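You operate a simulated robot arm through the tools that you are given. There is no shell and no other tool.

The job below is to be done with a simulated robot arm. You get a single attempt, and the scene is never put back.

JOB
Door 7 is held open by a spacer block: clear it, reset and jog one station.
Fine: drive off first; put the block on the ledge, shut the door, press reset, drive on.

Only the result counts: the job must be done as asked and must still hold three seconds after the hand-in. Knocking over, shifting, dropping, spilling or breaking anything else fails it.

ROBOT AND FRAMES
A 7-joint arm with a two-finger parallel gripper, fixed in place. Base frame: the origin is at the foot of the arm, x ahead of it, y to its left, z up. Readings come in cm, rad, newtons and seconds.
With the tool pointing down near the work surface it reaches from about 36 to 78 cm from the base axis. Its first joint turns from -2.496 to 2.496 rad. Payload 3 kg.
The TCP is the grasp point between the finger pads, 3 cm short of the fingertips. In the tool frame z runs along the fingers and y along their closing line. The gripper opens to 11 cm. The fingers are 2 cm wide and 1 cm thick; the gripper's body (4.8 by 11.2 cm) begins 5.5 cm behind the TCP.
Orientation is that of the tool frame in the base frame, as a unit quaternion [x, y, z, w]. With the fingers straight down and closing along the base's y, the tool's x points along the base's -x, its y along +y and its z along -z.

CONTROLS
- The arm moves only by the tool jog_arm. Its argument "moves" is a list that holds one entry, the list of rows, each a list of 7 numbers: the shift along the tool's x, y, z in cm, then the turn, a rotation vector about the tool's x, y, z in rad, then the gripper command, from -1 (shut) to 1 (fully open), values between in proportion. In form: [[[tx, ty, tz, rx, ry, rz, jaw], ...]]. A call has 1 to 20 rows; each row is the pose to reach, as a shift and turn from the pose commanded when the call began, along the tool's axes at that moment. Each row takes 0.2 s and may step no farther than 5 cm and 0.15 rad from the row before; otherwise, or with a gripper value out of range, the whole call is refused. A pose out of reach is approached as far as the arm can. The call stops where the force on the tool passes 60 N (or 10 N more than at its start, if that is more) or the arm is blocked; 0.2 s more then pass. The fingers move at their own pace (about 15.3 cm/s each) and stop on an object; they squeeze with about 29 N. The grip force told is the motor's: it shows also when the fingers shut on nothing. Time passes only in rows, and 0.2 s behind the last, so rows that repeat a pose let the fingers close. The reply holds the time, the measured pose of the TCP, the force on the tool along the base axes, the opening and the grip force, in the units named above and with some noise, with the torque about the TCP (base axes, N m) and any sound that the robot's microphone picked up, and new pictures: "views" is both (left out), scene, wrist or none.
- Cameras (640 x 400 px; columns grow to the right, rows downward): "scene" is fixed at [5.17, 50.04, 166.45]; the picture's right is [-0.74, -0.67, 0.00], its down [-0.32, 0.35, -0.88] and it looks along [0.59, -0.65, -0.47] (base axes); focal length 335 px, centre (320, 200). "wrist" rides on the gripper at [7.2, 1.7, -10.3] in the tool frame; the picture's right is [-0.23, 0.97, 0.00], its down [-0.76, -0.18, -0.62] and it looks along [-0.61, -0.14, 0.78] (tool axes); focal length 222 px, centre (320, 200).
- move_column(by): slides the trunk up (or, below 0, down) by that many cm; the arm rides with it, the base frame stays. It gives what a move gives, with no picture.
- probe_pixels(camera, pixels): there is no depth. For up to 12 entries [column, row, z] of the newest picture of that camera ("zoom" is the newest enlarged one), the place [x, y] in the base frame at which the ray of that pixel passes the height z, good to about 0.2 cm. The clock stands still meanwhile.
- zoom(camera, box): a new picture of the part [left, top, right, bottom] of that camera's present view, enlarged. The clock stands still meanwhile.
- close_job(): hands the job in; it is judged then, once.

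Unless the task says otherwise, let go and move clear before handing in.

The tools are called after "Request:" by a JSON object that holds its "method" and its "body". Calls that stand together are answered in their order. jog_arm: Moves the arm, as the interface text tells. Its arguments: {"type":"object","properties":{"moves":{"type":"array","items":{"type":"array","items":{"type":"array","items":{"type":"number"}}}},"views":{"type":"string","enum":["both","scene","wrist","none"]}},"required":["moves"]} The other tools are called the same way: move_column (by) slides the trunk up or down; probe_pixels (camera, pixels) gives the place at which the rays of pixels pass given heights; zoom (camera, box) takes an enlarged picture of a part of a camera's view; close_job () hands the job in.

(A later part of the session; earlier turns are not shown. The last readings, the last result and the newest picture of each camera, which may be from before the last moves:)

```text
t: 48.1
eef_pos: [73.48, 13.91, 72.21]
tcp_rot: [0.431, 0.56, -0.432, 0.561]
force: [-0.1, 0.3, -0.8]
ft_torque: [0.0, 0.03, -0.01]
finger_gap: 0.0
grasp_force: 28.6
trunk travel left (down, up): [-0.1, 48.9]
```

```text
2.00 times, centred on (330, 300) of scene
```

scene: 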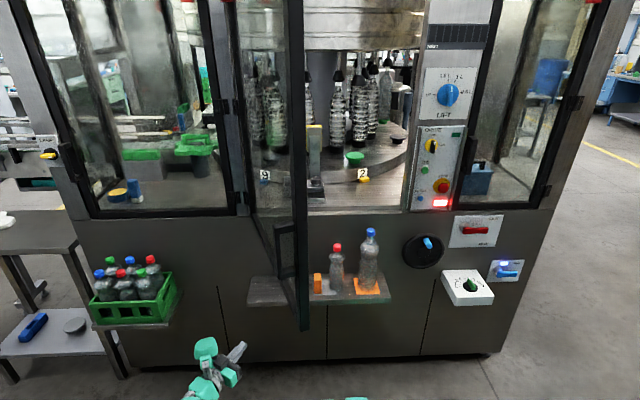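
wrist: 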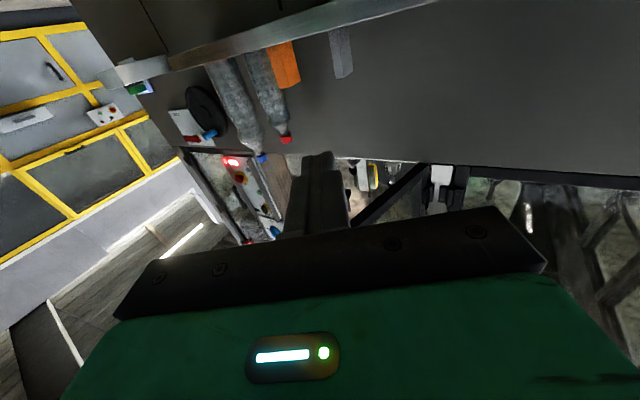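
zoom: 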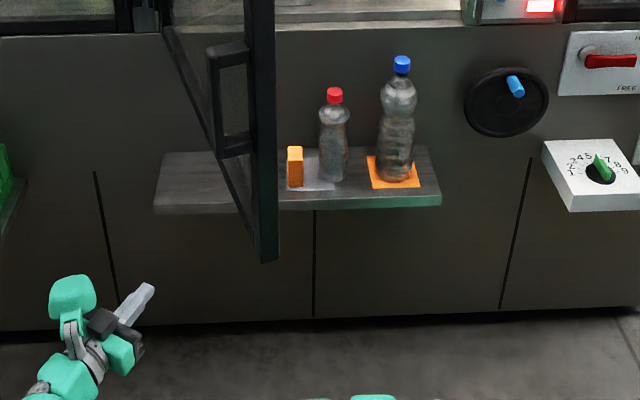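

The arm now lies closer to the base, away from the door (only a bit at scene (357,400)). I'll raise the trunk 15 cm and look at the door from its outer side.

Request:
{"method": "move_column", "body": {"by": 15}}

Request:
{"method": "jog_arm", "body": {"moves": [[[0, 0, 0, 0, 0, 0, -1]]], "views": "both"}}

Request:
{"method": "zoom", "body": {"camera": "wrist", "box": [160, 60, 640, 320]}}

Request:
{"method": "zoom", "body": {"camera": "scene", "box": [180, 200, 480, 400]}}

```text
t: 49.8
eef_pos: [73.42, 13.95, 87.02]
tcp_rot: [0.431, 0.561, -0.431, 0.561]
force: [-0.2, 0.2, 0.2]
ft_torque: [0.0, -0.01, 0.04]
finger_gap: 0.0
grasp_force: 29.5
trunk travel left (down, up): [-15.1, 33.9]
```

```text
t: 50.2
eef_pos: [73.39, 14.01, 87.04]
tcp_rot: [0.43, 0.561, -0.43, 0.561]
force: [0.6, -0.1, -0.1]
ft_torque: [0.02, 0.0, -0.01]
finger_gap: 0.01
grasp_force: 29.0
trunk travel left (down, up): [-15.1, 33.9]
```

scene: 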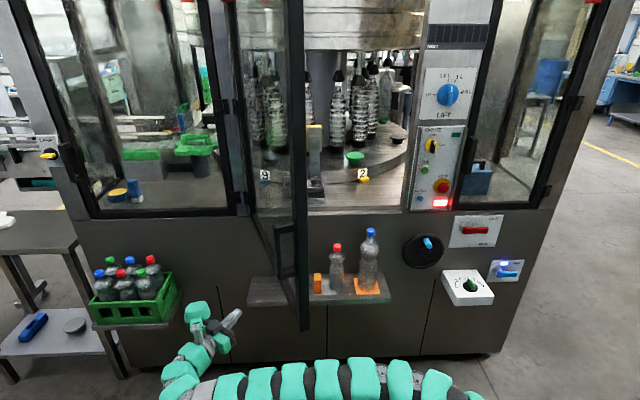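
wrist: 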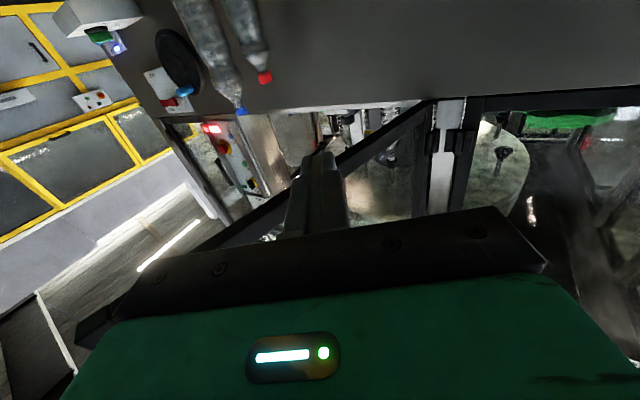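

```text
1.33 times, centred on (400, 190) of wrist
```

zoom: 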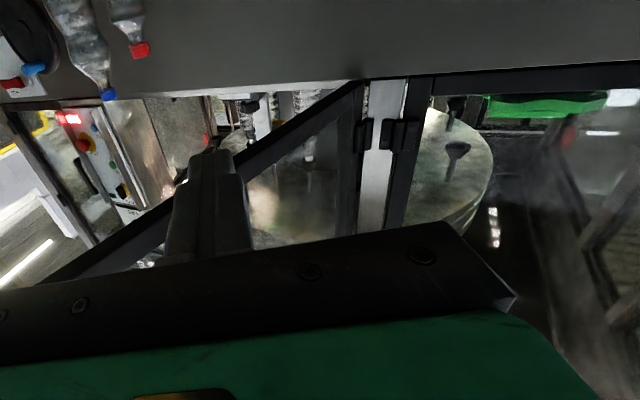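

```text
2.00 times, centred on (330, 300) of scene
```

zoom: 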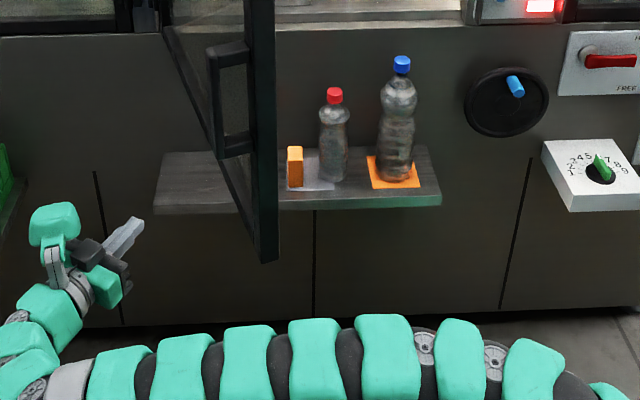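

The arm's top runs at d≈16, in front of the door's free edge at d≈26.5, so it stays clear. I'll raise the trunk another 14 cm to bring the closed fingers to the door's bottom rail height.

Request:
{"method": "move_column", "body": {"by": 14.5}}

Request:
{"method": "jog_arm", "body": {"moves": [[[0, 0, 0, 0, 0, 0, -1]]], "views": "both"}}

Request:
{"method": "zoom", "body": {"camera": "wrist", "box": [160, 20, 480, 240]}}

Request:
{"method": "zoom", "body": {"camera": "scene", "box": [180, 180, 480, 400]}}

```text
t: 51.9
eef_pos: [73.41, 13.9, 101.47]
tcp_rot: [0.431, 0.56, -0.431, 0.561]
force: [0.1, 0.2, 0.4]
ft_torque: [0.01, -0.02, -0.02]
finger_gap: 0.01
grasp_force: 28.7
trunk travel left (down, up): [-29.6, 19.4]
```

```text
t: 52.3
eef_pos: [73.34, 13.92, 101.67]
tcp_rot: [0.43, 0.561, -0.43, 0.561]
force: [0.3, 0.5, -0.2]
ft_torque: [0.03, -0.03, -0.01]
finger_gap: 0.01
grasp_force: 29.2
trunk travel left (down, up): [-29.6, 19.4]
```

scene: 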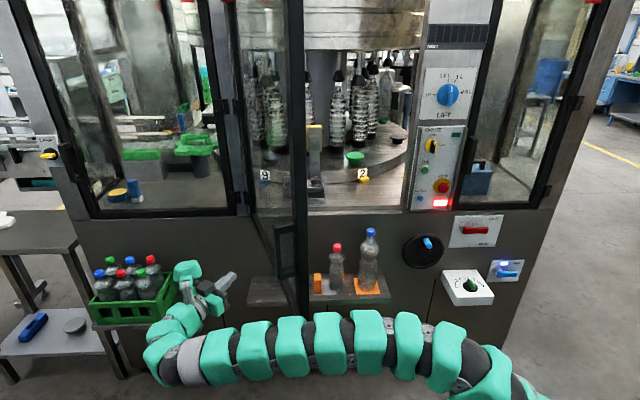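
wrist: 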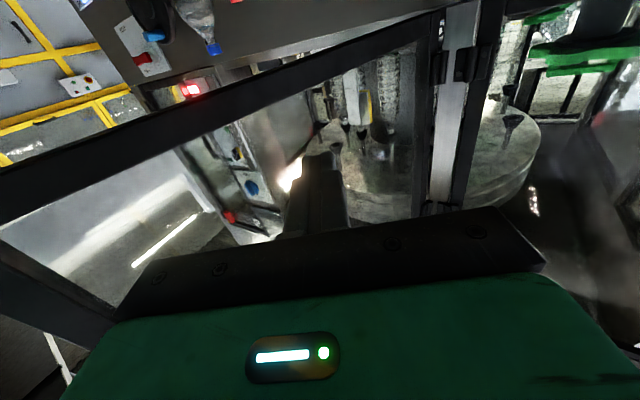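

```text
1.82 times, centred on (320, 130) of wrist
```

zoom: 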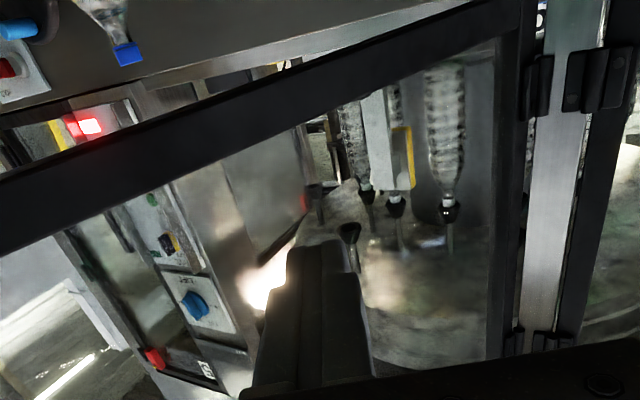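

```text
1.82 times, centred on (330, 290) of scene
```

zoom: 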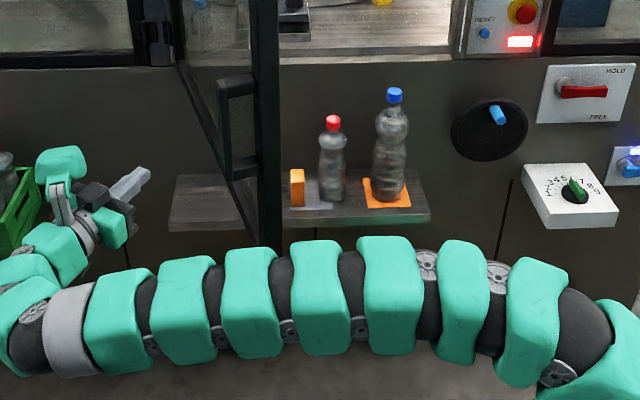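

The rail spans z≈98–101 in the wrist view (dark band at column 320, rows 63–94), and the arm runs in front of the free edge without touching. I'll lower 2 cm and move right toward the rail, stopping a few cm short of contact.

Request:
{"method": "jog_arm", "body": {"moves": [[[0.5, -2.2, 1.1, 0, 0, 0, -1], [1.0, -4.4, 2.2, 0, 0, 0, -1], [1.5, -6.5, 3.3, 0, 0, 0, -1], [2.0, -8.7, 4.43, 0, 0, 0, -1], [2.0, -8.7, 4.43, 0, 0, 0, -1]]], "views": "both"}}

Request:
{"method": "zoom", "body": {"camera": "wrist", "box": [160, 20, 480, 240]}}

Request:
{"method": "zoom", "body": {"camera": "scene", "box": [180, 180, 480, 400]}}

```text
t: 53.5
eef_pos: [66.06, 7.34, 99.53]
tcp_rot: [0.431, 0.562, -0.431, 0.56]
force: [-0.6, 0.2, -0.3]
ft_torque: [-0.02, -0.02, -0.02]
finger_gap: 0.0
grasp_force: 29.2
trunk travel left (down, up): [-29.6, 19.4]
```

scene: 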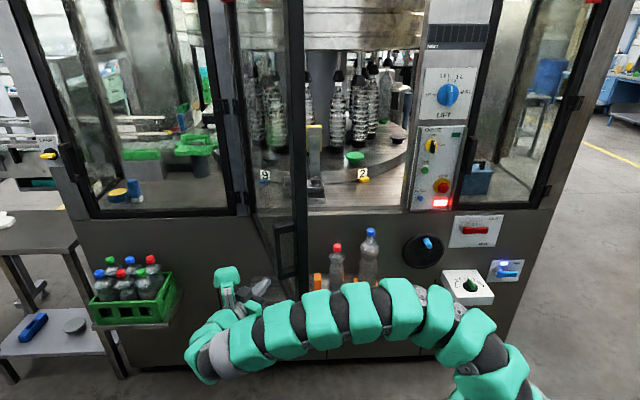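
wrist: 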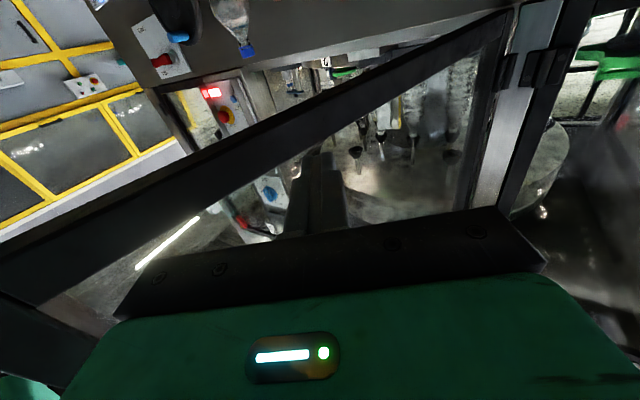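

```text
1.82 times, centred on (320, 130) of wrist
```

zoom: 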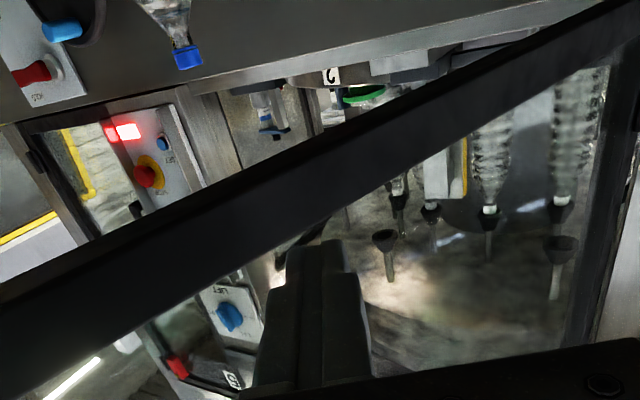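

```text
1.82 times, centred on (330, 290) of scene
```

zoom: 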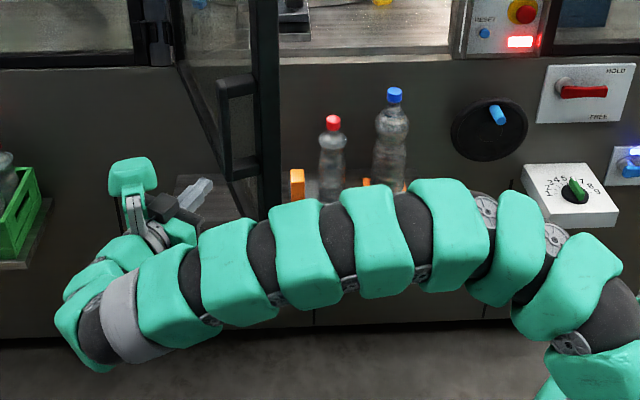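

The arm has bowed forward and now hides the door's lower corner (scene 300,325), too near for comfort. I'll retreat to the left the way I came, lower the trunk so the arm can run beneath the door, and point the tool upward instead.

Request:
{"method": "jog_arm", "body": {"moves": [[[-0.5, 2.2, -1.1, 0, 0, 0, -1], [-1.0, 4.4, -2.2, 0, 0, 0, -1], [-1.5, 6.5, -3.3, 0, 0, 0, -1], [-2.0, 8.7, -4.43, 0, 0, 0, -1], [-2.0, 8.7, -4.43, 0, 0, 0, -1]]], "views": "none"}}

Request:
{"method": "move_column", "body": {"by": -29.5}}

Request:
{"method": "jog_arm", "body": {"moves": [[[0, 0, 0, 0, -0.131, 0, -1], [0, 0, 0, 0, -0.262, 0, -1], [0, 0, 0, 0, -0.393, 0, -1], [0, 0, 0, 0, -0.524, 0, -1], [0, 0, 0, 0, -0.655, 0, -1], [0, 0, 0, 0, -0.785, 0, -1], [0, 0, 0, 0, -0.785, 0, -1]]], "views": "both"}}

```text
t: 54.7
eef_pos: [73.31, 14.03, 101.64]
tcp_rot: [0.431, 0.561, -0.431, 0.561]
force: [-0.5, 0.7, 0.2]
ft_torque: [0.01, 0.02, -0.02]
finger_gap: 0.02
grasp_force: 29.1
trunk travel left (down, up): [-29.6, 19.4]
```

```text
t: 57.7
eef_pos: [73.33, 14.05, 72.1]
tcp_rot: [0.431, 0.561, -0.43, 0.561]
force: [0.1, -0.4, 0.3]
ft_torque: [-0.02, 0.01, -0.03]
finger_gap: 0.0
grasp_force: 29.0
trunk travel left (down, up): [-0.1, 48.9]
```

```text
t: 59.3
eef_pos: [73.27, 14.01, 72.09]
tcp_rot: [0.232, 0.303, -0.563, 0.733]
force: [0.1, 0.3, 0.2]
ft_torque: [-0.02, 0.0, 0.0]
finger_gap: 0.02
grasp_force: 29.0
trunk travel left (down, up): [-0.1, 48.9]
```

scene: 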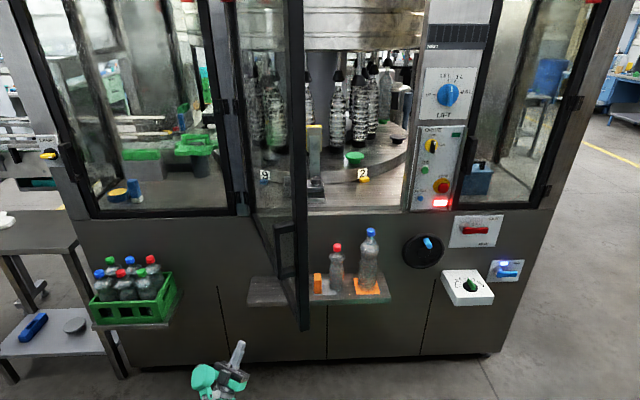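
wrist: 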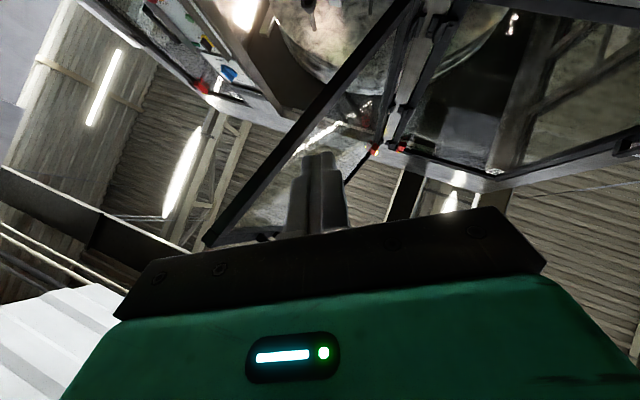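

The tool now points 45° up, arm out of view at the bottom. I'll raise the hand 14 cm with the arm alone (trunk stays low) and check where the arm runs.

Request:
{"method": "jog_arm", "body": {"moves": [[[-2.5, 0, 2.5, 0, 0, 0, -1], [-5.0, 0, 5.0, 0, 0, 0, -1], [-7.5, 0, 7.5, 0, 0, 0, -1], [-9.9, 0, 9.9, 0, 0, 0, -1], [-9.9, 0, 9.9, 0, 0, 0, -1]]], "views": "both"}}

Request:
{"method": "zoom", "body": {"camera": "scene", "box": [160, 200, 460, 400]}}

```text
t: 60.5
eef_pos: [73.27, 13.99, 86.0]
tcp_rot: [0.232, 0.304, -0.563, 0.733]
force: [-0.9, 0.4, 0.0]
ft_torque: [0.03, -0.03, -0.02]
finger_gap: 0.0
grasp_force: 29.0
trunk travel left (down, up): [-0.1, 48.9]
```

scene: 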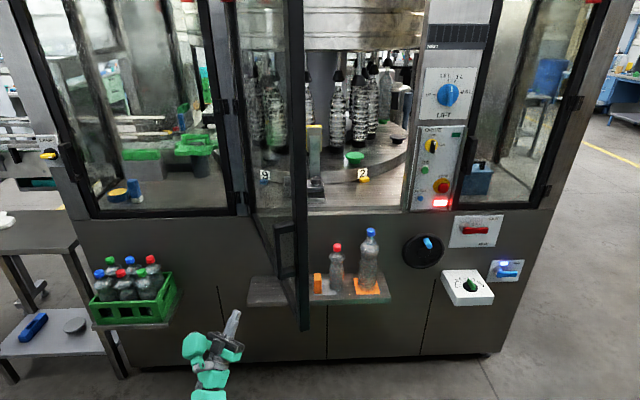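
wrist: 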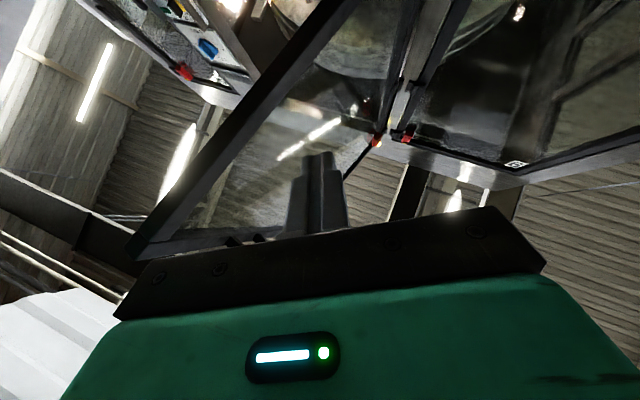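

```text
2.00 times, centred on (310, 300) of scene
```

zoom: 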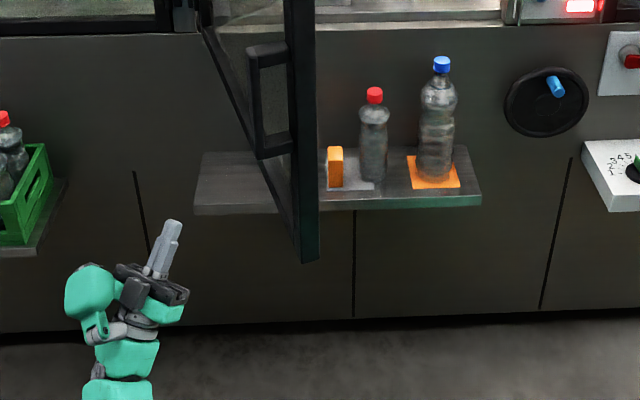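

The arm now runs low and out of sight beneath the hand. I'll raise the hand another 12 cm to bring the tips to rail height, still left of the door.

Request:
{"method": "jog_arm", "body": {"moves": [[[-2.2, 0, 2.2, 0, 0, 0, -1], [-4.4, 0, 4.4, 0, 0, 0, -1], [-6.5, 0, 6.5, 0, 0, 0, -1], [-8.5, 0, 8.5, 0, 0, 0, -1], [-8.5, 0, 8.5, 0, 0, 0, -1]]], "views": "both"}}

Request:
{"method": "zoom", "body": {"camera": "scene", "box": [160, 200, 460, 400]}}

Request:
{"method": "zoom", "body": {"camera": "wrist", "box": [100, 0, 440, 260]}}

```text
t: 61.7
eef_pos: [73.19, 14.01, 98.1]
tcp_rot: [0.233, 0.304, -0.563, 0.732]
force: [0.2, 0.0, 0.5]
ft_torque: [0.0, -0.01, -0.02]
finger_gap: 0.0
grasp_force: 28.8
trunk travel left (down, up): [-0.1, 48.9]
```

scene: 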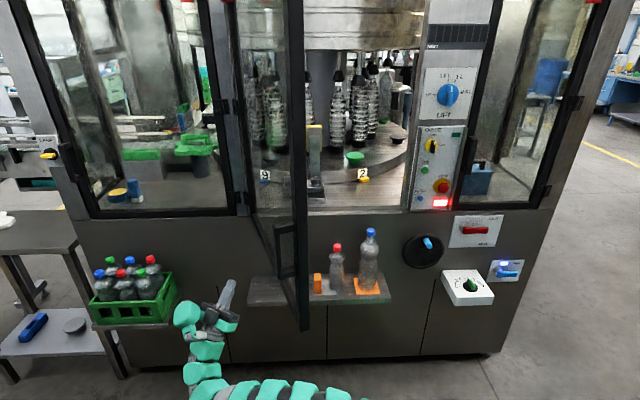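
wrist: 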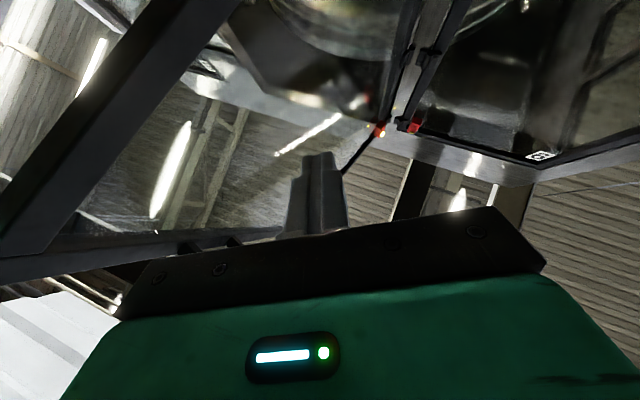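

```text
2.00 times, centred on (310, 300) of scene
```

zoom: 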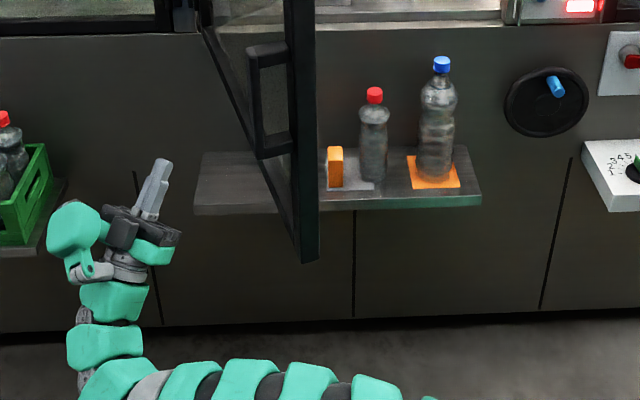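

```text
1.54 times, centred on (270, 130) of wrist
```

zoom: 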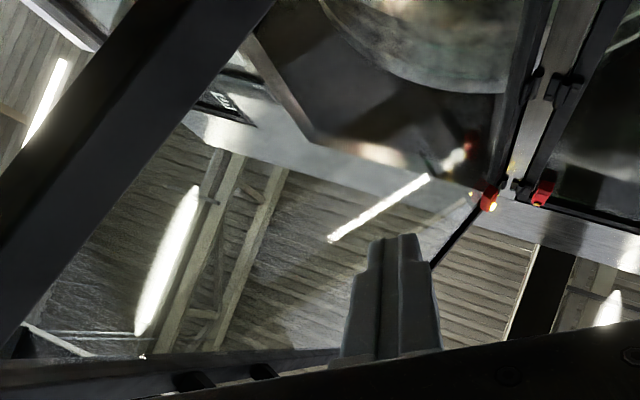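

The arm runs low (around z≈70) under the door's free end while the tips are at z≈100 on the outer side. I'll move right to just short of the rail.

Request:
{"method": "jog_arm", "body": {"moves": [[[0.8, -2.3, 0.8, 0, 0, 0, -1], [1.6, -4.6, 1.6, 0, 0, 0, -1], [2.4, -6.9, 2.4, 0, 0, 0, -1], [3.27, -9.22, 3.27, 0, 0, 0, -1], [3.27, -9.22, 3.27, 0, 0, 0, -1]]], "views": "both"}}

Request:
{"method": "zoom", "body": {"camera": "scene", "box": [160, 200, 460, 400]}}

Request:
{"method": "zoom", "body": {"camera": "wrist", "box": [100, 0, 440, 260]}}

```text
t: 62.9
eef_pos: [66.68, 7.57, 97.71]
tcp_rot: [0.235, 0.303, -0.563, 0.731]
force: [0.0, 0.4, 0.0]
ft_torque: [-0.02, 0.02, -0.01]
finger_gap: 0.0
grasp_force: 29.5
out of reach, approached as far as the arm can: row 4, 5
trunk travel left (down, up): [-0.1, 48.9]
```

scene: 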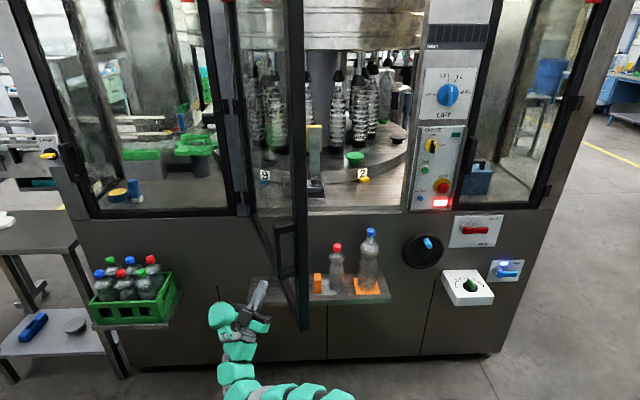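
wrist: 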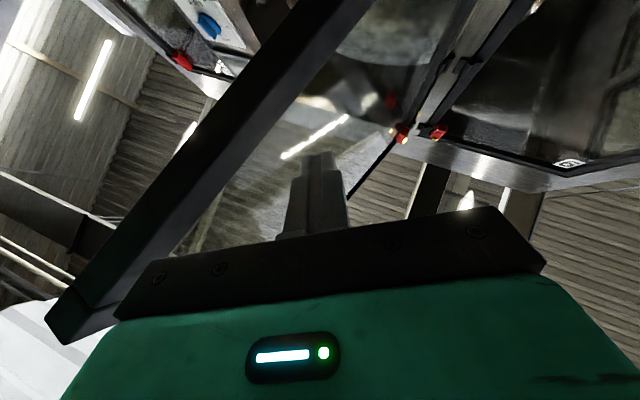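

```text
2.00 times, centred on (310, 300) of scene
```

zoom: 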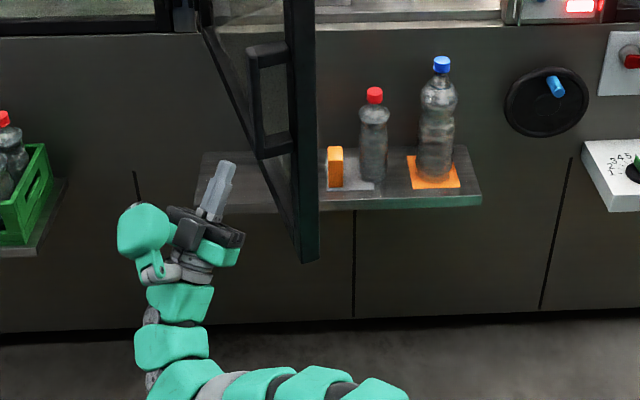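

```text
1.54 times, centred on (270, 130) of wrist
```

zoom: 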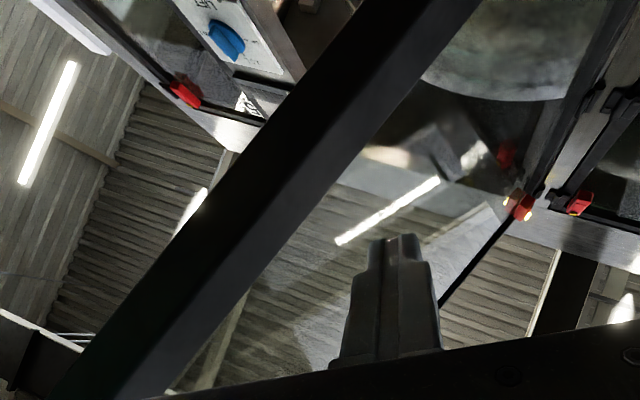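

The arm hit a reach limit 1.2 cm short of the planned point (a=-52.5). I'll give it a better posture: trunk up 8 cm, arm down 8 cm relative, then retry the approach.

Request:
{"method": "jog_arm", "body": {"moves": [[[0, 2.0, 0, 0, 0, 0, -1], [2.8, 2.0, -2.8, 0, 0, 0, -1], [5.6, 2.0, -5.6, 0, 0, 0, -1], [5.6, 2.0, -5.6, 0, 0, 0, -1]]], "views": "none"}}

Request:
{"method": "move_column", "body": {"by": 8}}

Request:
{"method": "jog_arm", "body": {"moves": [[[0, 0, 0, 0, 0, 0, -1]]], "views": "both"}}

Request:
{"method": "zoom", "body": {"camera": "scene", "box": [160, 200, 460, 400]}}

```text
t: 63.9
eef_pos: [68.56, 8.29, 89.81]
tcp_rot: [0.234, 0.303, -0.563, 0.732]
force: [0.6, 0.0, 0.0]
ft_torque: [0.0, 0.0, 0.01]
finger_gap: 0.01
grasp_force: 29.1
trunk travel left (down, up): [-0.1, 48.9]
```

```text
t: 65.1
eef_pos: [68.53, 8.28, 97.85]
tcp_rot: [0.232, 0.304, -0.563, 0.733]
force: [-0.1, -0.5, 0.4]
ft_torque: [-0.02, 0.01, 0.02]
finger_gap: 0.0
grasp_force: 28.6
trunk travel left (down, up): [-8.1, 40.9]
```

```text
t: 65.5
eef_pos: [68.55, 8.21, 97.77]
tcp_rot: [0.233, 0.304, -0.563, 0.733]
force: [0.0, -0.2, 0.0]
ft_torque: [-0.01, 0.0, 0.02]
finger_gap: 0.0
grasp_force: 28.6
trunk travel left (down, up): [-8.1, 40.9]
```

scene: 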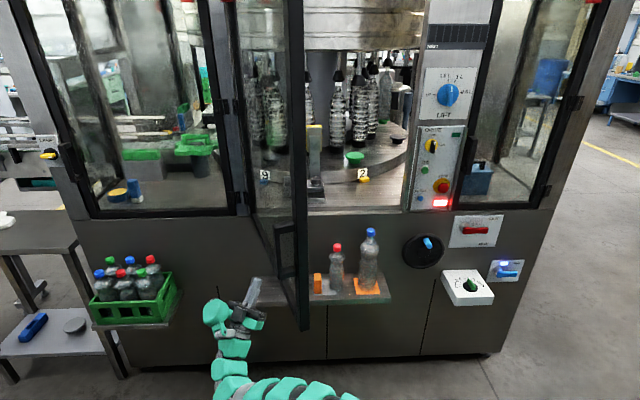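
wrist: 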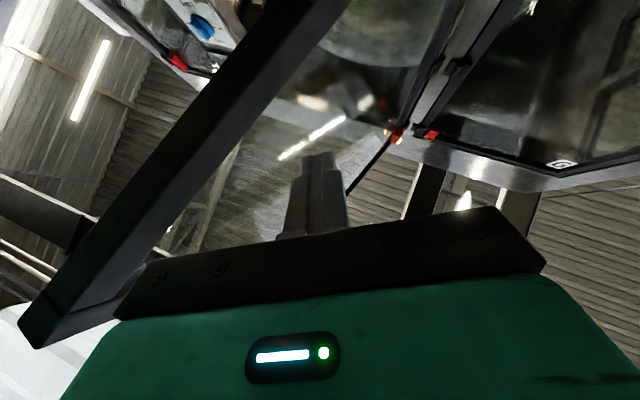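

```text
2.00 times, centred on (310, 300) of scene
```

zoom: 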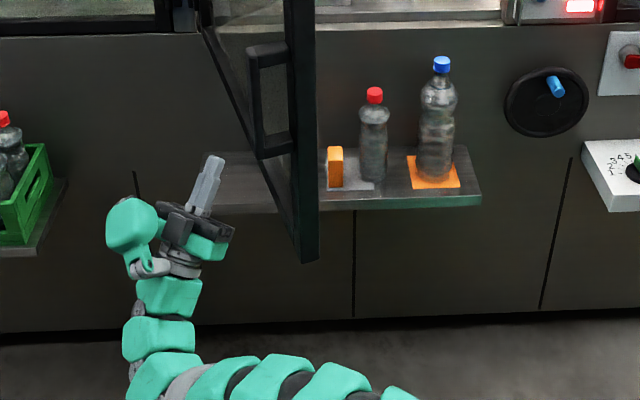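

Now at a=-54.3, d=42.7 with more arm margin. I'll creep right toward contact with the rail, watching force and reach.

Request:
{"method": "jog_arm", "body": {"moves": [[[0.15, -1.2, 0.25, 0, 0, 0, -1], [0.3, -2.4, 0.5, 0, 0, 0, -1], [0.45, -3.6, 0.75, 0, 0, 0, -1], [0.62, -5.04, 1.04, 0, 0, 0, -1], [0.62, -5.04, 1.04, 0, 0, 0, -1]]], "views": "both"}}

Request:
{"method": "zoom", "body": {"camera": "scene", "box": [160, 200, 460, 400]}}

```text
t: 66.7
eef_pos: [66.03, 6.62, 97.83]
tcp_rot: [0.233, 0.303, -0.563, 0.732]
force: [0.4, 0.2, -0.2]
ft_torque: [-0.01, 0.0, 0.02]
finger_gap: 0.0
grasp_force: 28.6
out of reach, approached as far as the arm can: row 3, 4, 5
trunk travel left (down, up): [-8.1, 40.9]
```

scene: 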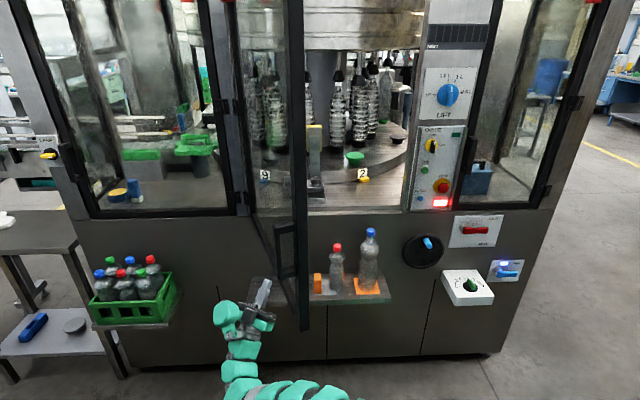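
wrist: 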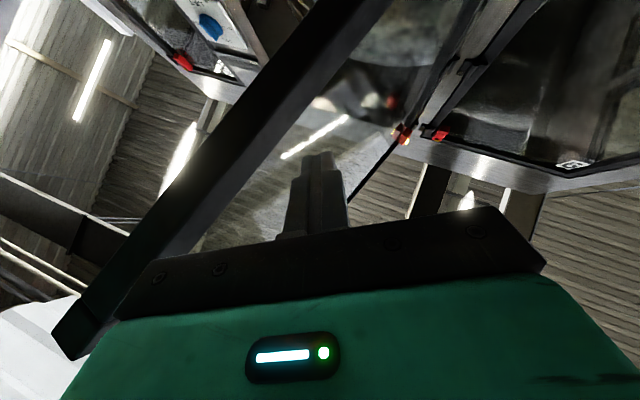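

```text
2.00 times, centred on (310, 300) of scene
```

zoom: 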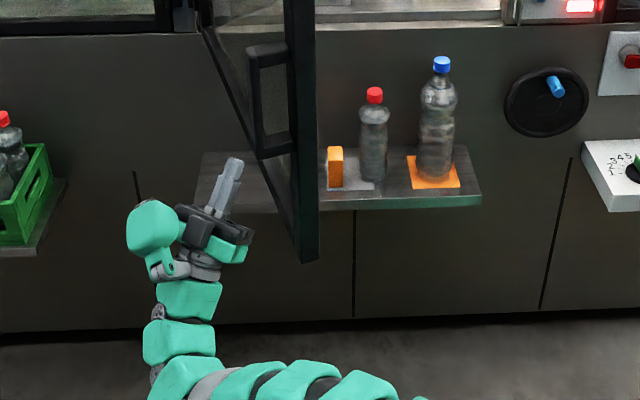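

The limit is again the wrist posture (a=-51.4), not contact. I'll swing the tool's yaw back 30° toward the machine so the wrist is less folded; the upward fingers can then push the rail sideways.

Request:
{"method": "jog_arm", "body": {"moves": [[[0, 0, 0, -0.0925, 0, 0.0925, -1], [0, 0, 0, -0.185, 0, 0.185, -1], [0, 0, 0, -0.2775, 0, 0.2775, -1], [0, 0, 0, -0.37, 0, 0.37, -1], [0, 0, 0, -0.37, 0, 0.37, -1]]], "views": "both"}}

Request:
{"method": "zoom", "body": {"camera": "scene", "box": [160, 200, 460, 400]}}

```text
t: 67.9
eef_pos: [68.97, 12.83, 88.89]
tcp_rot: [0.151, 0.351, -0.355, 0.853]
force: [0.4, -0.4, 1.1]
ft_torque: [-0.01, 0.01, 0.02]
finger_gap: 0.01
grasp_force: 29.2
out of reach, approached as far as the arm can: row 1, 2, 3, 4, 5
trunk travel left (down, up): [-8.1, 40.9]
```

scene: 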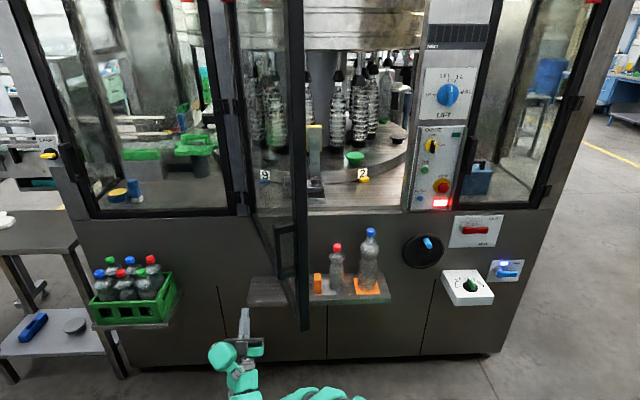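
wrist: 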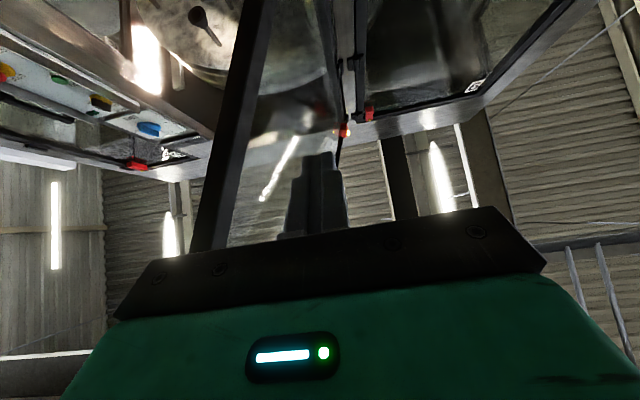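

```text
2.00 times, centred on (310, 300) of scene
```

zoom: 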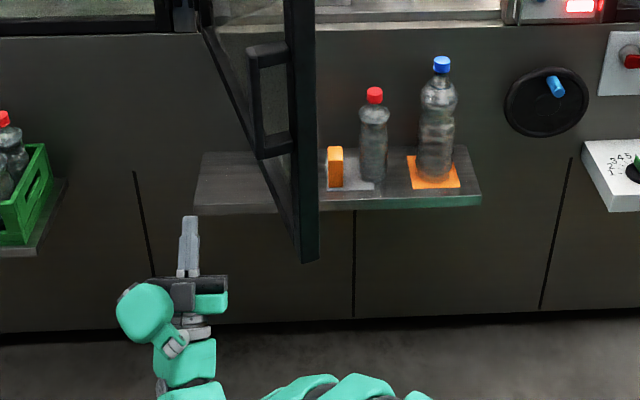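

The pose solver stopped low (TCP at z=88.9) although the orientation was reached, so this steep posture is cramped. I'll reduce the upward pitch to 20° at this spot and see whether the arm regains freedom.

Request:
{"method": "jog_arm", "body": {"moves": [[[0, 0, 0, 0, 0.11, 0, -1], [0, 0, 0, 0, 0.22, 0, -1], [0, 0, 0, 0, 0.33, 0, -1], [0, 0, 0, 0, 0.436, 0, -1], [0, 0, 0, 0, 0.436, 0, -1]]], "views": "both"}}

Request:
{"method": "zoom", "body": {"camera": "scene", "box": [160, 200, 460, 400]}}

```text
t: 69.1
eef_pos: [68.74, 12.58, 89.01]
tcp_rot: [0.221, 0.529, -0.316, 0.756]
force: [-0.5, 0.3, -0.1]
ft_torque: [-0.01, 0.01, 0.0]
finger_gap: 0.0
grasp_force: 29.1
out of reach, approached as far as the arm can: row 1, 2
trunk travel left (down, up): [-8.1, 40.9]
```

scene: 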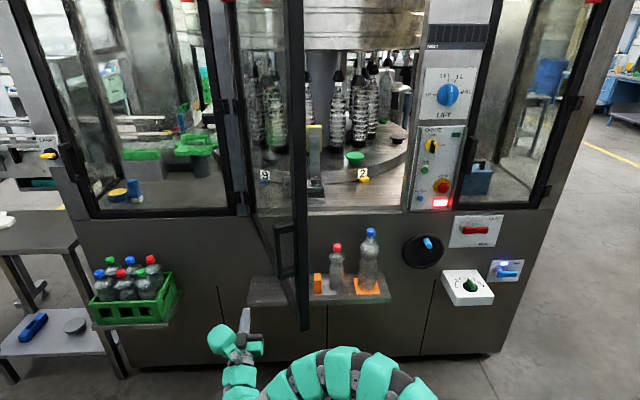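
wrist: 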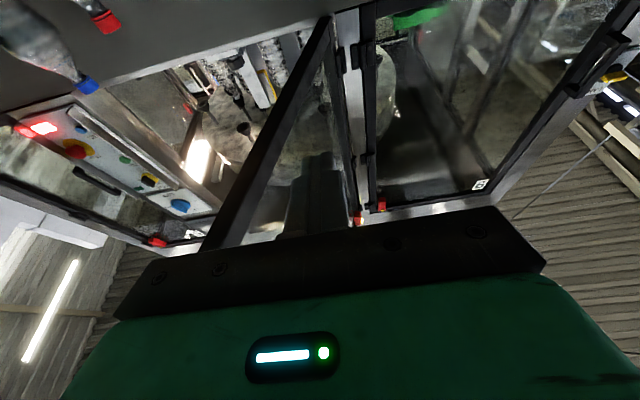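

```text
2.00 times, centred on (310, 300) of scene
```

zoom: 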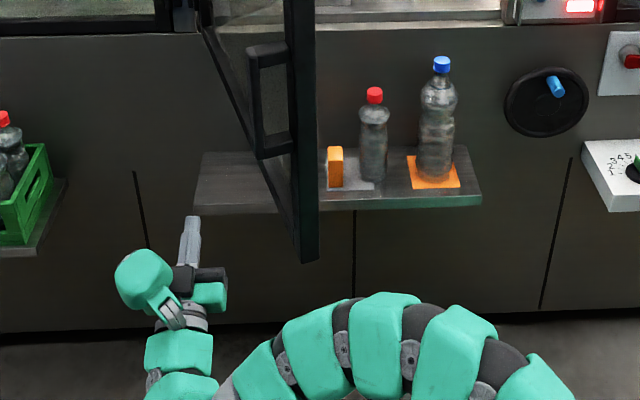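

The arm is arched upward because the wrist is too close to the base here. A contact point nearer the hinge lets the arm stretch out low under the door, so I'll lower the trunk fully and move out to a≈-62, d≈58 with a 30° upward pitch.

Request:
{"method": "move_column", "body": {"by": -8}}

Request:
{"method": "jog_arm", "body": {"moves": [[[0.3, 0.9, 3.7, 0, -0.035, 0, -1], [0.6, 1.8, 7.4, 0, -0.07, 0, -1], [0.9, 2.7, 11.1, 0, -0.105, 0, -1], [1.2, 3.6, 14.8, 0, -0.14, 0, -1], [1.46, 4.5, 18.6, 0, -0.1745, 0, -1], [1.46, 4.5, 18.6, 0, -0.1745, 0, -1]]], "views": "both"}}

Request:
{"method": "zoom", "body": {"camera": "scene", "box": [160, 200, 460, 400]}}

```text
t: 70.2
eef_pos: [68.85, 12.67, 80.91]
tcp_rot: [0.22, 0.53, -0.314, 0.757]
force: [0.1, -0.5, 0.0]
ft_torque: [-0.01, 0.01, -0.03]
finger_gap: 0.03
grasp_force: 29.1
trunk travel left (down, up): [-0.1, 48.9]
```

```text
t: 71.6
eef_pos: [84.74, 3.03, 85.82]
tcp_rot: [0.191, 0.462, -0.332, 0.8]
force: [0.6, 1.2, -0.2]
ft_torque: [-0.01, -0.01, -0.01]
finger_gap: 0.01
grasp_force: 28.9
trunk travel left (down, up): [-0.1, 48.9]
```

scene: 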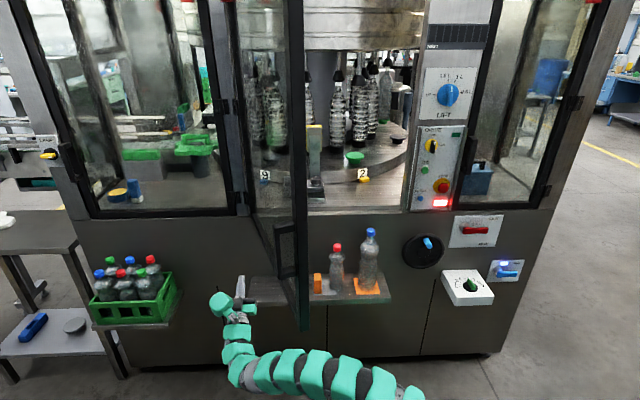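
wrist: 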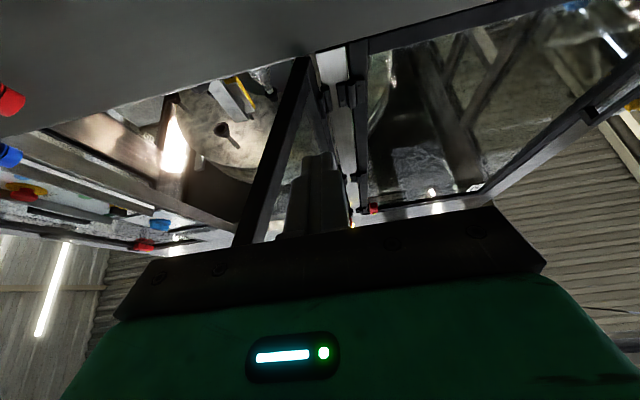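

```text
2.00 times, centred on (310, 300) of scene
```

zoom: 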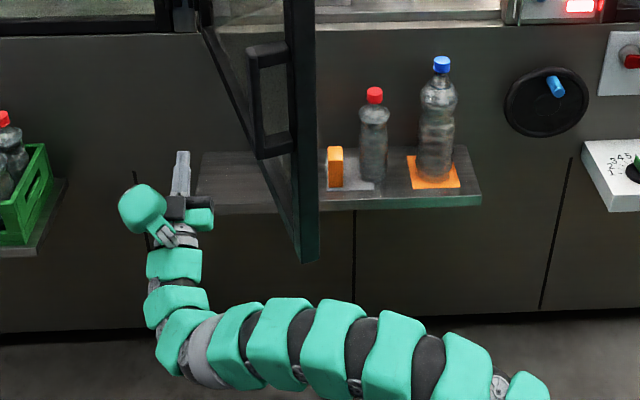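

The arm now runs low beneath the door with a visible gap below its corner (scene 305,329). I'll raise the tips to rail height by pitching up another 20°, so the wrist and arm stay low.

Request:
{"method": "jog_arm", "body": {"moves": [[[-3.0, 0, 0.4, 0, -0.087, 0, -1], [-6.0, 0, 0.7, 0, -0.175, 0, -1], [-9.0, 0, 1.1, 0, -0.262, 0, -1], [-12.1, 0, 1.44, 0, -0.349, 0, -1], [-12.1, 0, 1.44, 0, -0.349, 0, -1]]], "views": "both"}}

Request:
{"method": "zoom", "body": {"camera": "scene", "box": [160, 200, 460, 400]}}

Request:
{"method": "zoom", "body": {"camera": "wrist", "box": [100, 0, 500, 250]}}

```text
t: 72.8
eef_pos: [81.24, 6.5, 97.08]
tcp_rot: [0.131, 0.315, -0.36, 0.868]
force: [0.7, -0.5, -0.6]
ft_torque: [0.0, -0.03, 0.0]
finger_gap: 0.0
grasp_force: 28.7
trunk travel left (down, up): [-0.1, 48.9]
```

scene: 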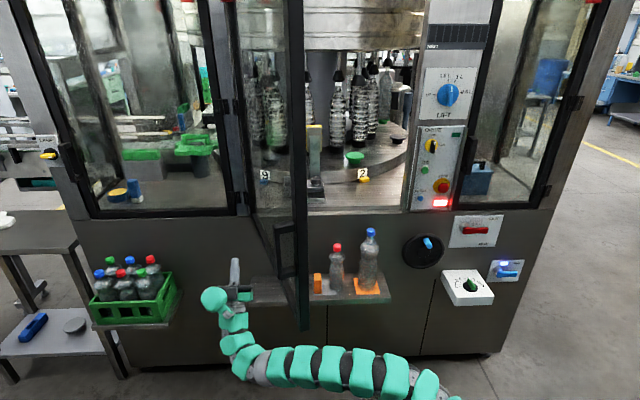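
wrist: 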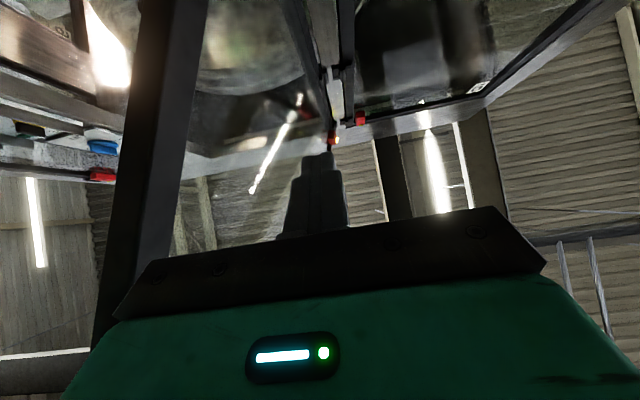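

```text
2.00 times, centred on (310, 300) of scene
```

zoom: 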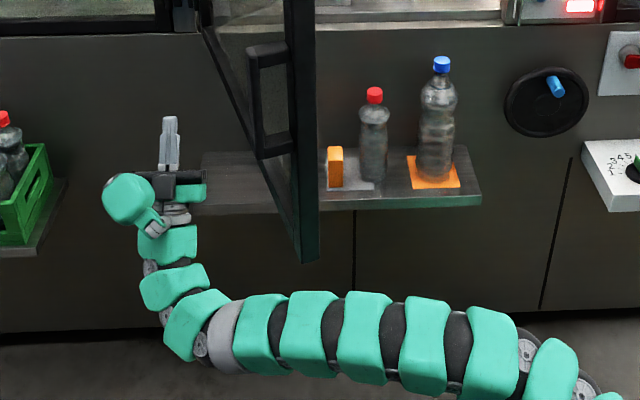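

```text
1.60 times, centred on (300, 125) of wrist
```

zoom: 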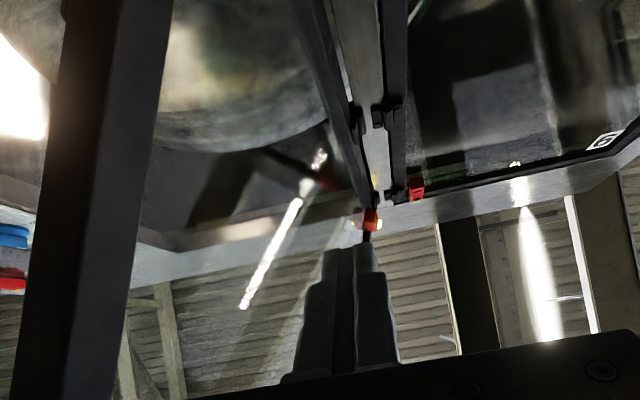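

The tips are now at z≈99.4 with the arm low; the left door bears a number label (wrist zoom 605,140). I'll move right 8 cm toward the rail and check the arm again.

Request:
{"method": "jog_arm", "body": {"moves": [[[-0.1, -2, 0.1, 0, 0, 0, -1], [-0.2, -4, 0.2, 0, 0, 0, -1], [-0.3, -6, 0.3, 0, 0, 0, -1], [-0.32, -8, 0.38, 0, 0, 0, -1], [-0.32, -8, 0.38, 0, 0, 0, -1]]], "views": "both"}}

Request:
{"method": "zoom", "body": {"camera": "scene", "box": [160, 200, 460, 400]}}

Request:
{"method": "zoom", "body": {"camera": "wrist", "box": [100, 0, 560, 300]}}

```text
t: 74.0
eef_pos: [75.7, 0.7, 97.58]
tcp_rot: [0.13, 0.316, -0.359, 0.868]
force: [-0.8, 0.4, 0.3]
ft_torque: [0.0, -0.03, 0.03]
finger_gap: 0.01
grasp_force: 28.8
trunk travel left (down, up): [-0.1, 48.9]
```

scene: 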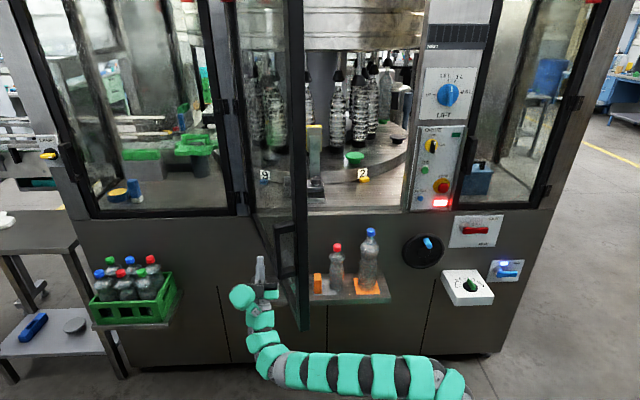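
wrist: 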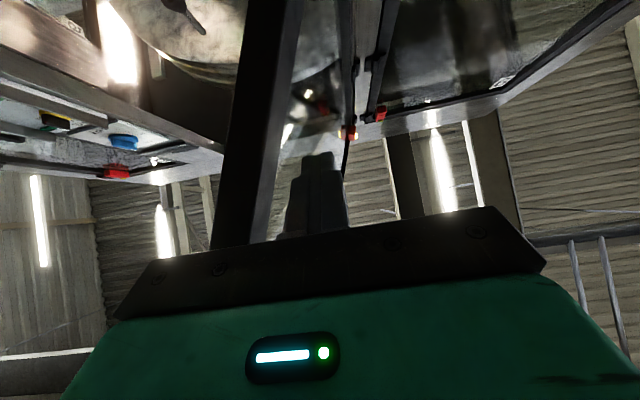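

```text
2.00 times, centred on (310, 300) of scene
```

zoom: 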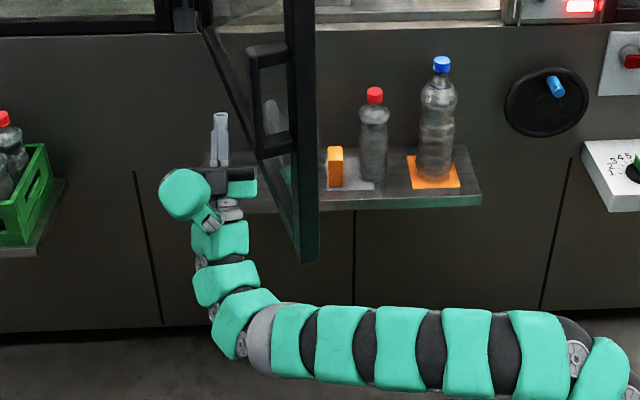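

```text
1.33 times, centred on (330, 150) of wrist
```

zoom: 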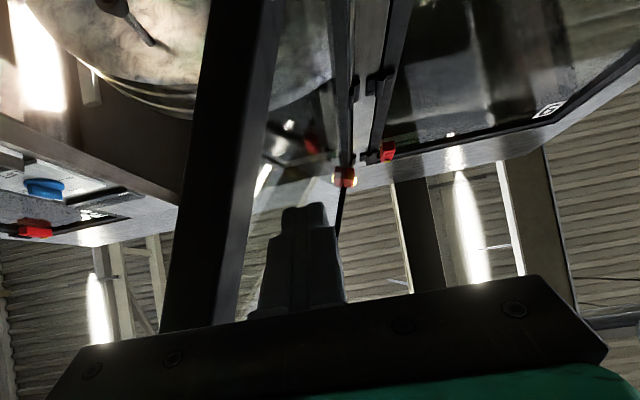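

Fingers are about 1.5 cm from the rail (reflection visible in the glass at scene zoom 270,120), and the arm is lower still. I'll push along the door's arc from 70° to about 60°.

Request:
{"method": "jog_arm", "body": {"moves": [[[-0.1, -0.8, -0.1, 0, 0, 0, -1], [-0.2, -1.6, -0.15, 0, 0, 0, -1], [0.0, -2.6, 0.0, 0, 0, 0, -1], [0.3, -3.6, 0.25, 0, 0, 0, -1], [0.65, -4.6, 0.55, 0, 0, 0, -1], [1.0, -5.6, 0.85, 0, 0, 0, -1], [1.36, -6.53, 1.14, 0, 0, 0, -1], [1.36, -6.53, 1.14, 0, 0, 0, -1]]], "views": "both"}}

Request:
{"method": "zoom", "body": {"camera": "scene", "box": [160, 200, 460, 400]}}

```text
t: 75.8
eef_pos: [72.27, -5.05, 97.58]
tcp_rot: [0.131, 0.316, -0.36, 0.868]
force: [-0.5, 0.3, -0.5]
ft_torque: [-0.02, 0.01, -0.02]
finger_gap: 0.0
grasp_force: 28.5
trunk travel left (down, up): [-0.1, 48.9]
```

scene: 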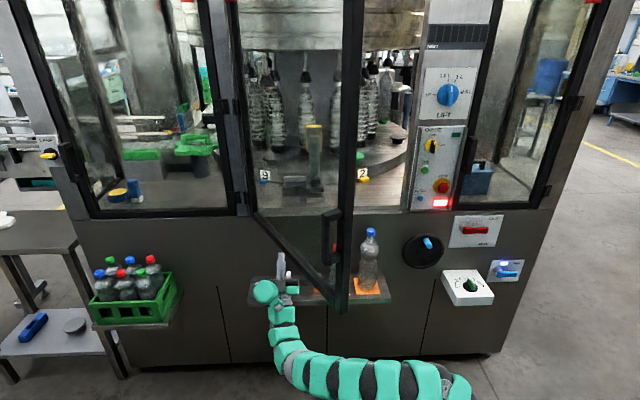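
wrist: 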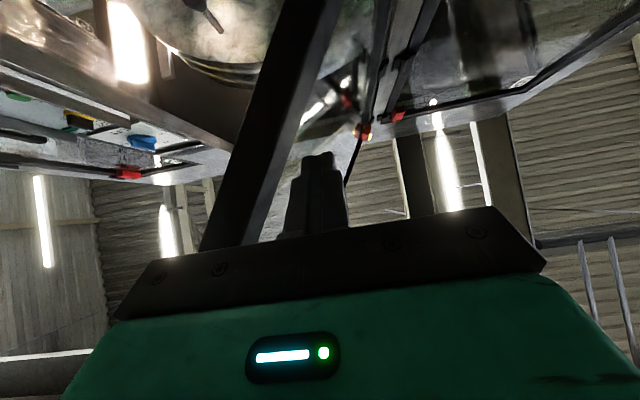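

```text
2.00 times, centred on (310, 300) of scene
```

zoom: 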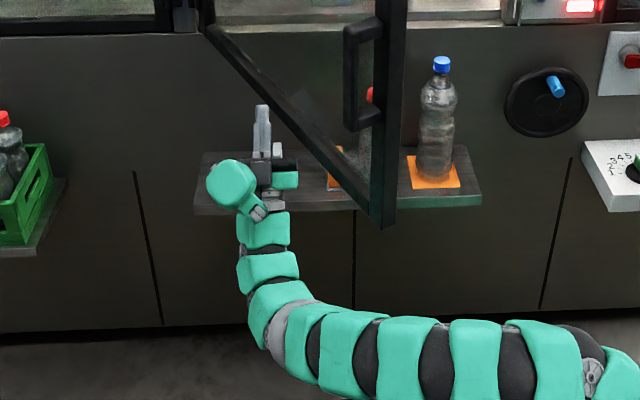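

The door swings easily (free edge now at scene (347,314), about 57° open, with almost no force). I'll keep following its arc to about 35°.

Request:
{"method": "jog_arm", "body": {"moves": [[[0.6, -1.15, 0.5, 0, 0, 0, -1], [1.2, -2.3, 1.0, 0, 0, 0, -1], [1.85, -3.5, 1.55, 0, 0, 0, -1], [2.47, -4.63, 2.08, 0, 0, 0, -1], [3.15, -5.7, 2.65, 0, 0, 0, -1], [3.85, -6.7, 3.25, 0, 0, 0, -1], [4.6, -7.7, 3.85, 0, 0, 0, -1], [5.31, -8.68, 4.46, 0, 0, 0, -1], [6.1, -9.55, 5.15, 0, 0, 0, -1], [6.97, -10.4, 5.85, 0, 0, 0, -1], [6.97, -10.4, 5.85, 0, 0, 0, -1]]], "views": "both"}}

Request:
{"method": "zoom", "body": {"camera": "scene", "box": [180, 160, 480, 360]}}

```text
t: 78.2
eef_pos: [71.45, -18.9, 97.65]
tcp_rot: [0.131, 0.316, -0.36, 0.868]
force: [-0.5, 1.2, 0.2]
ft_torque: [0.01, -0.04, 0.01]
finger_gap: 0.0
grasp_force: 28.7
trunk travel left (down, up): [-0.1, 48.9]
```

scene: 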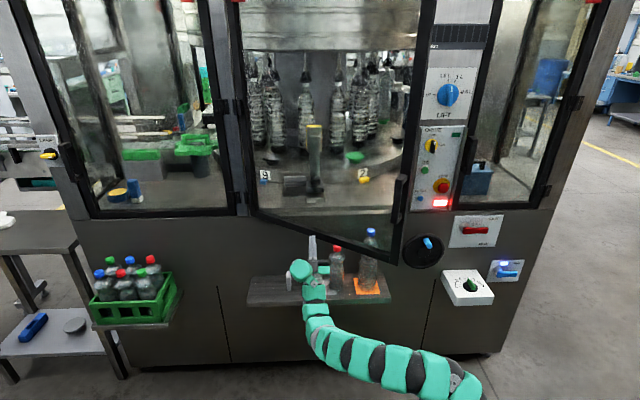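
wrist: 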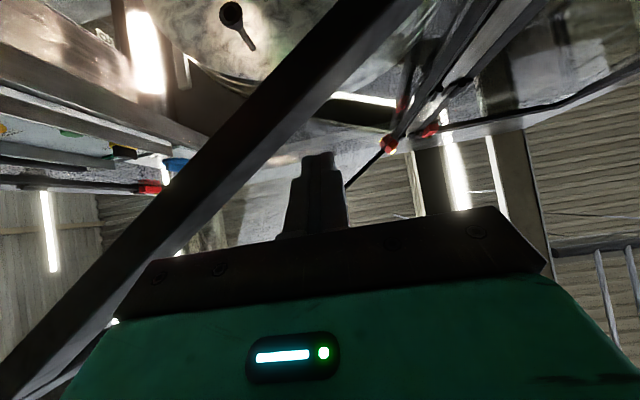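

```text
2.00 times, centred on (330, 260) of scene
```

zoom: 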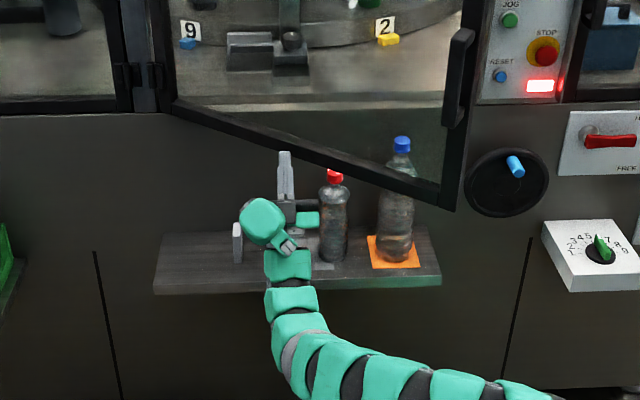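

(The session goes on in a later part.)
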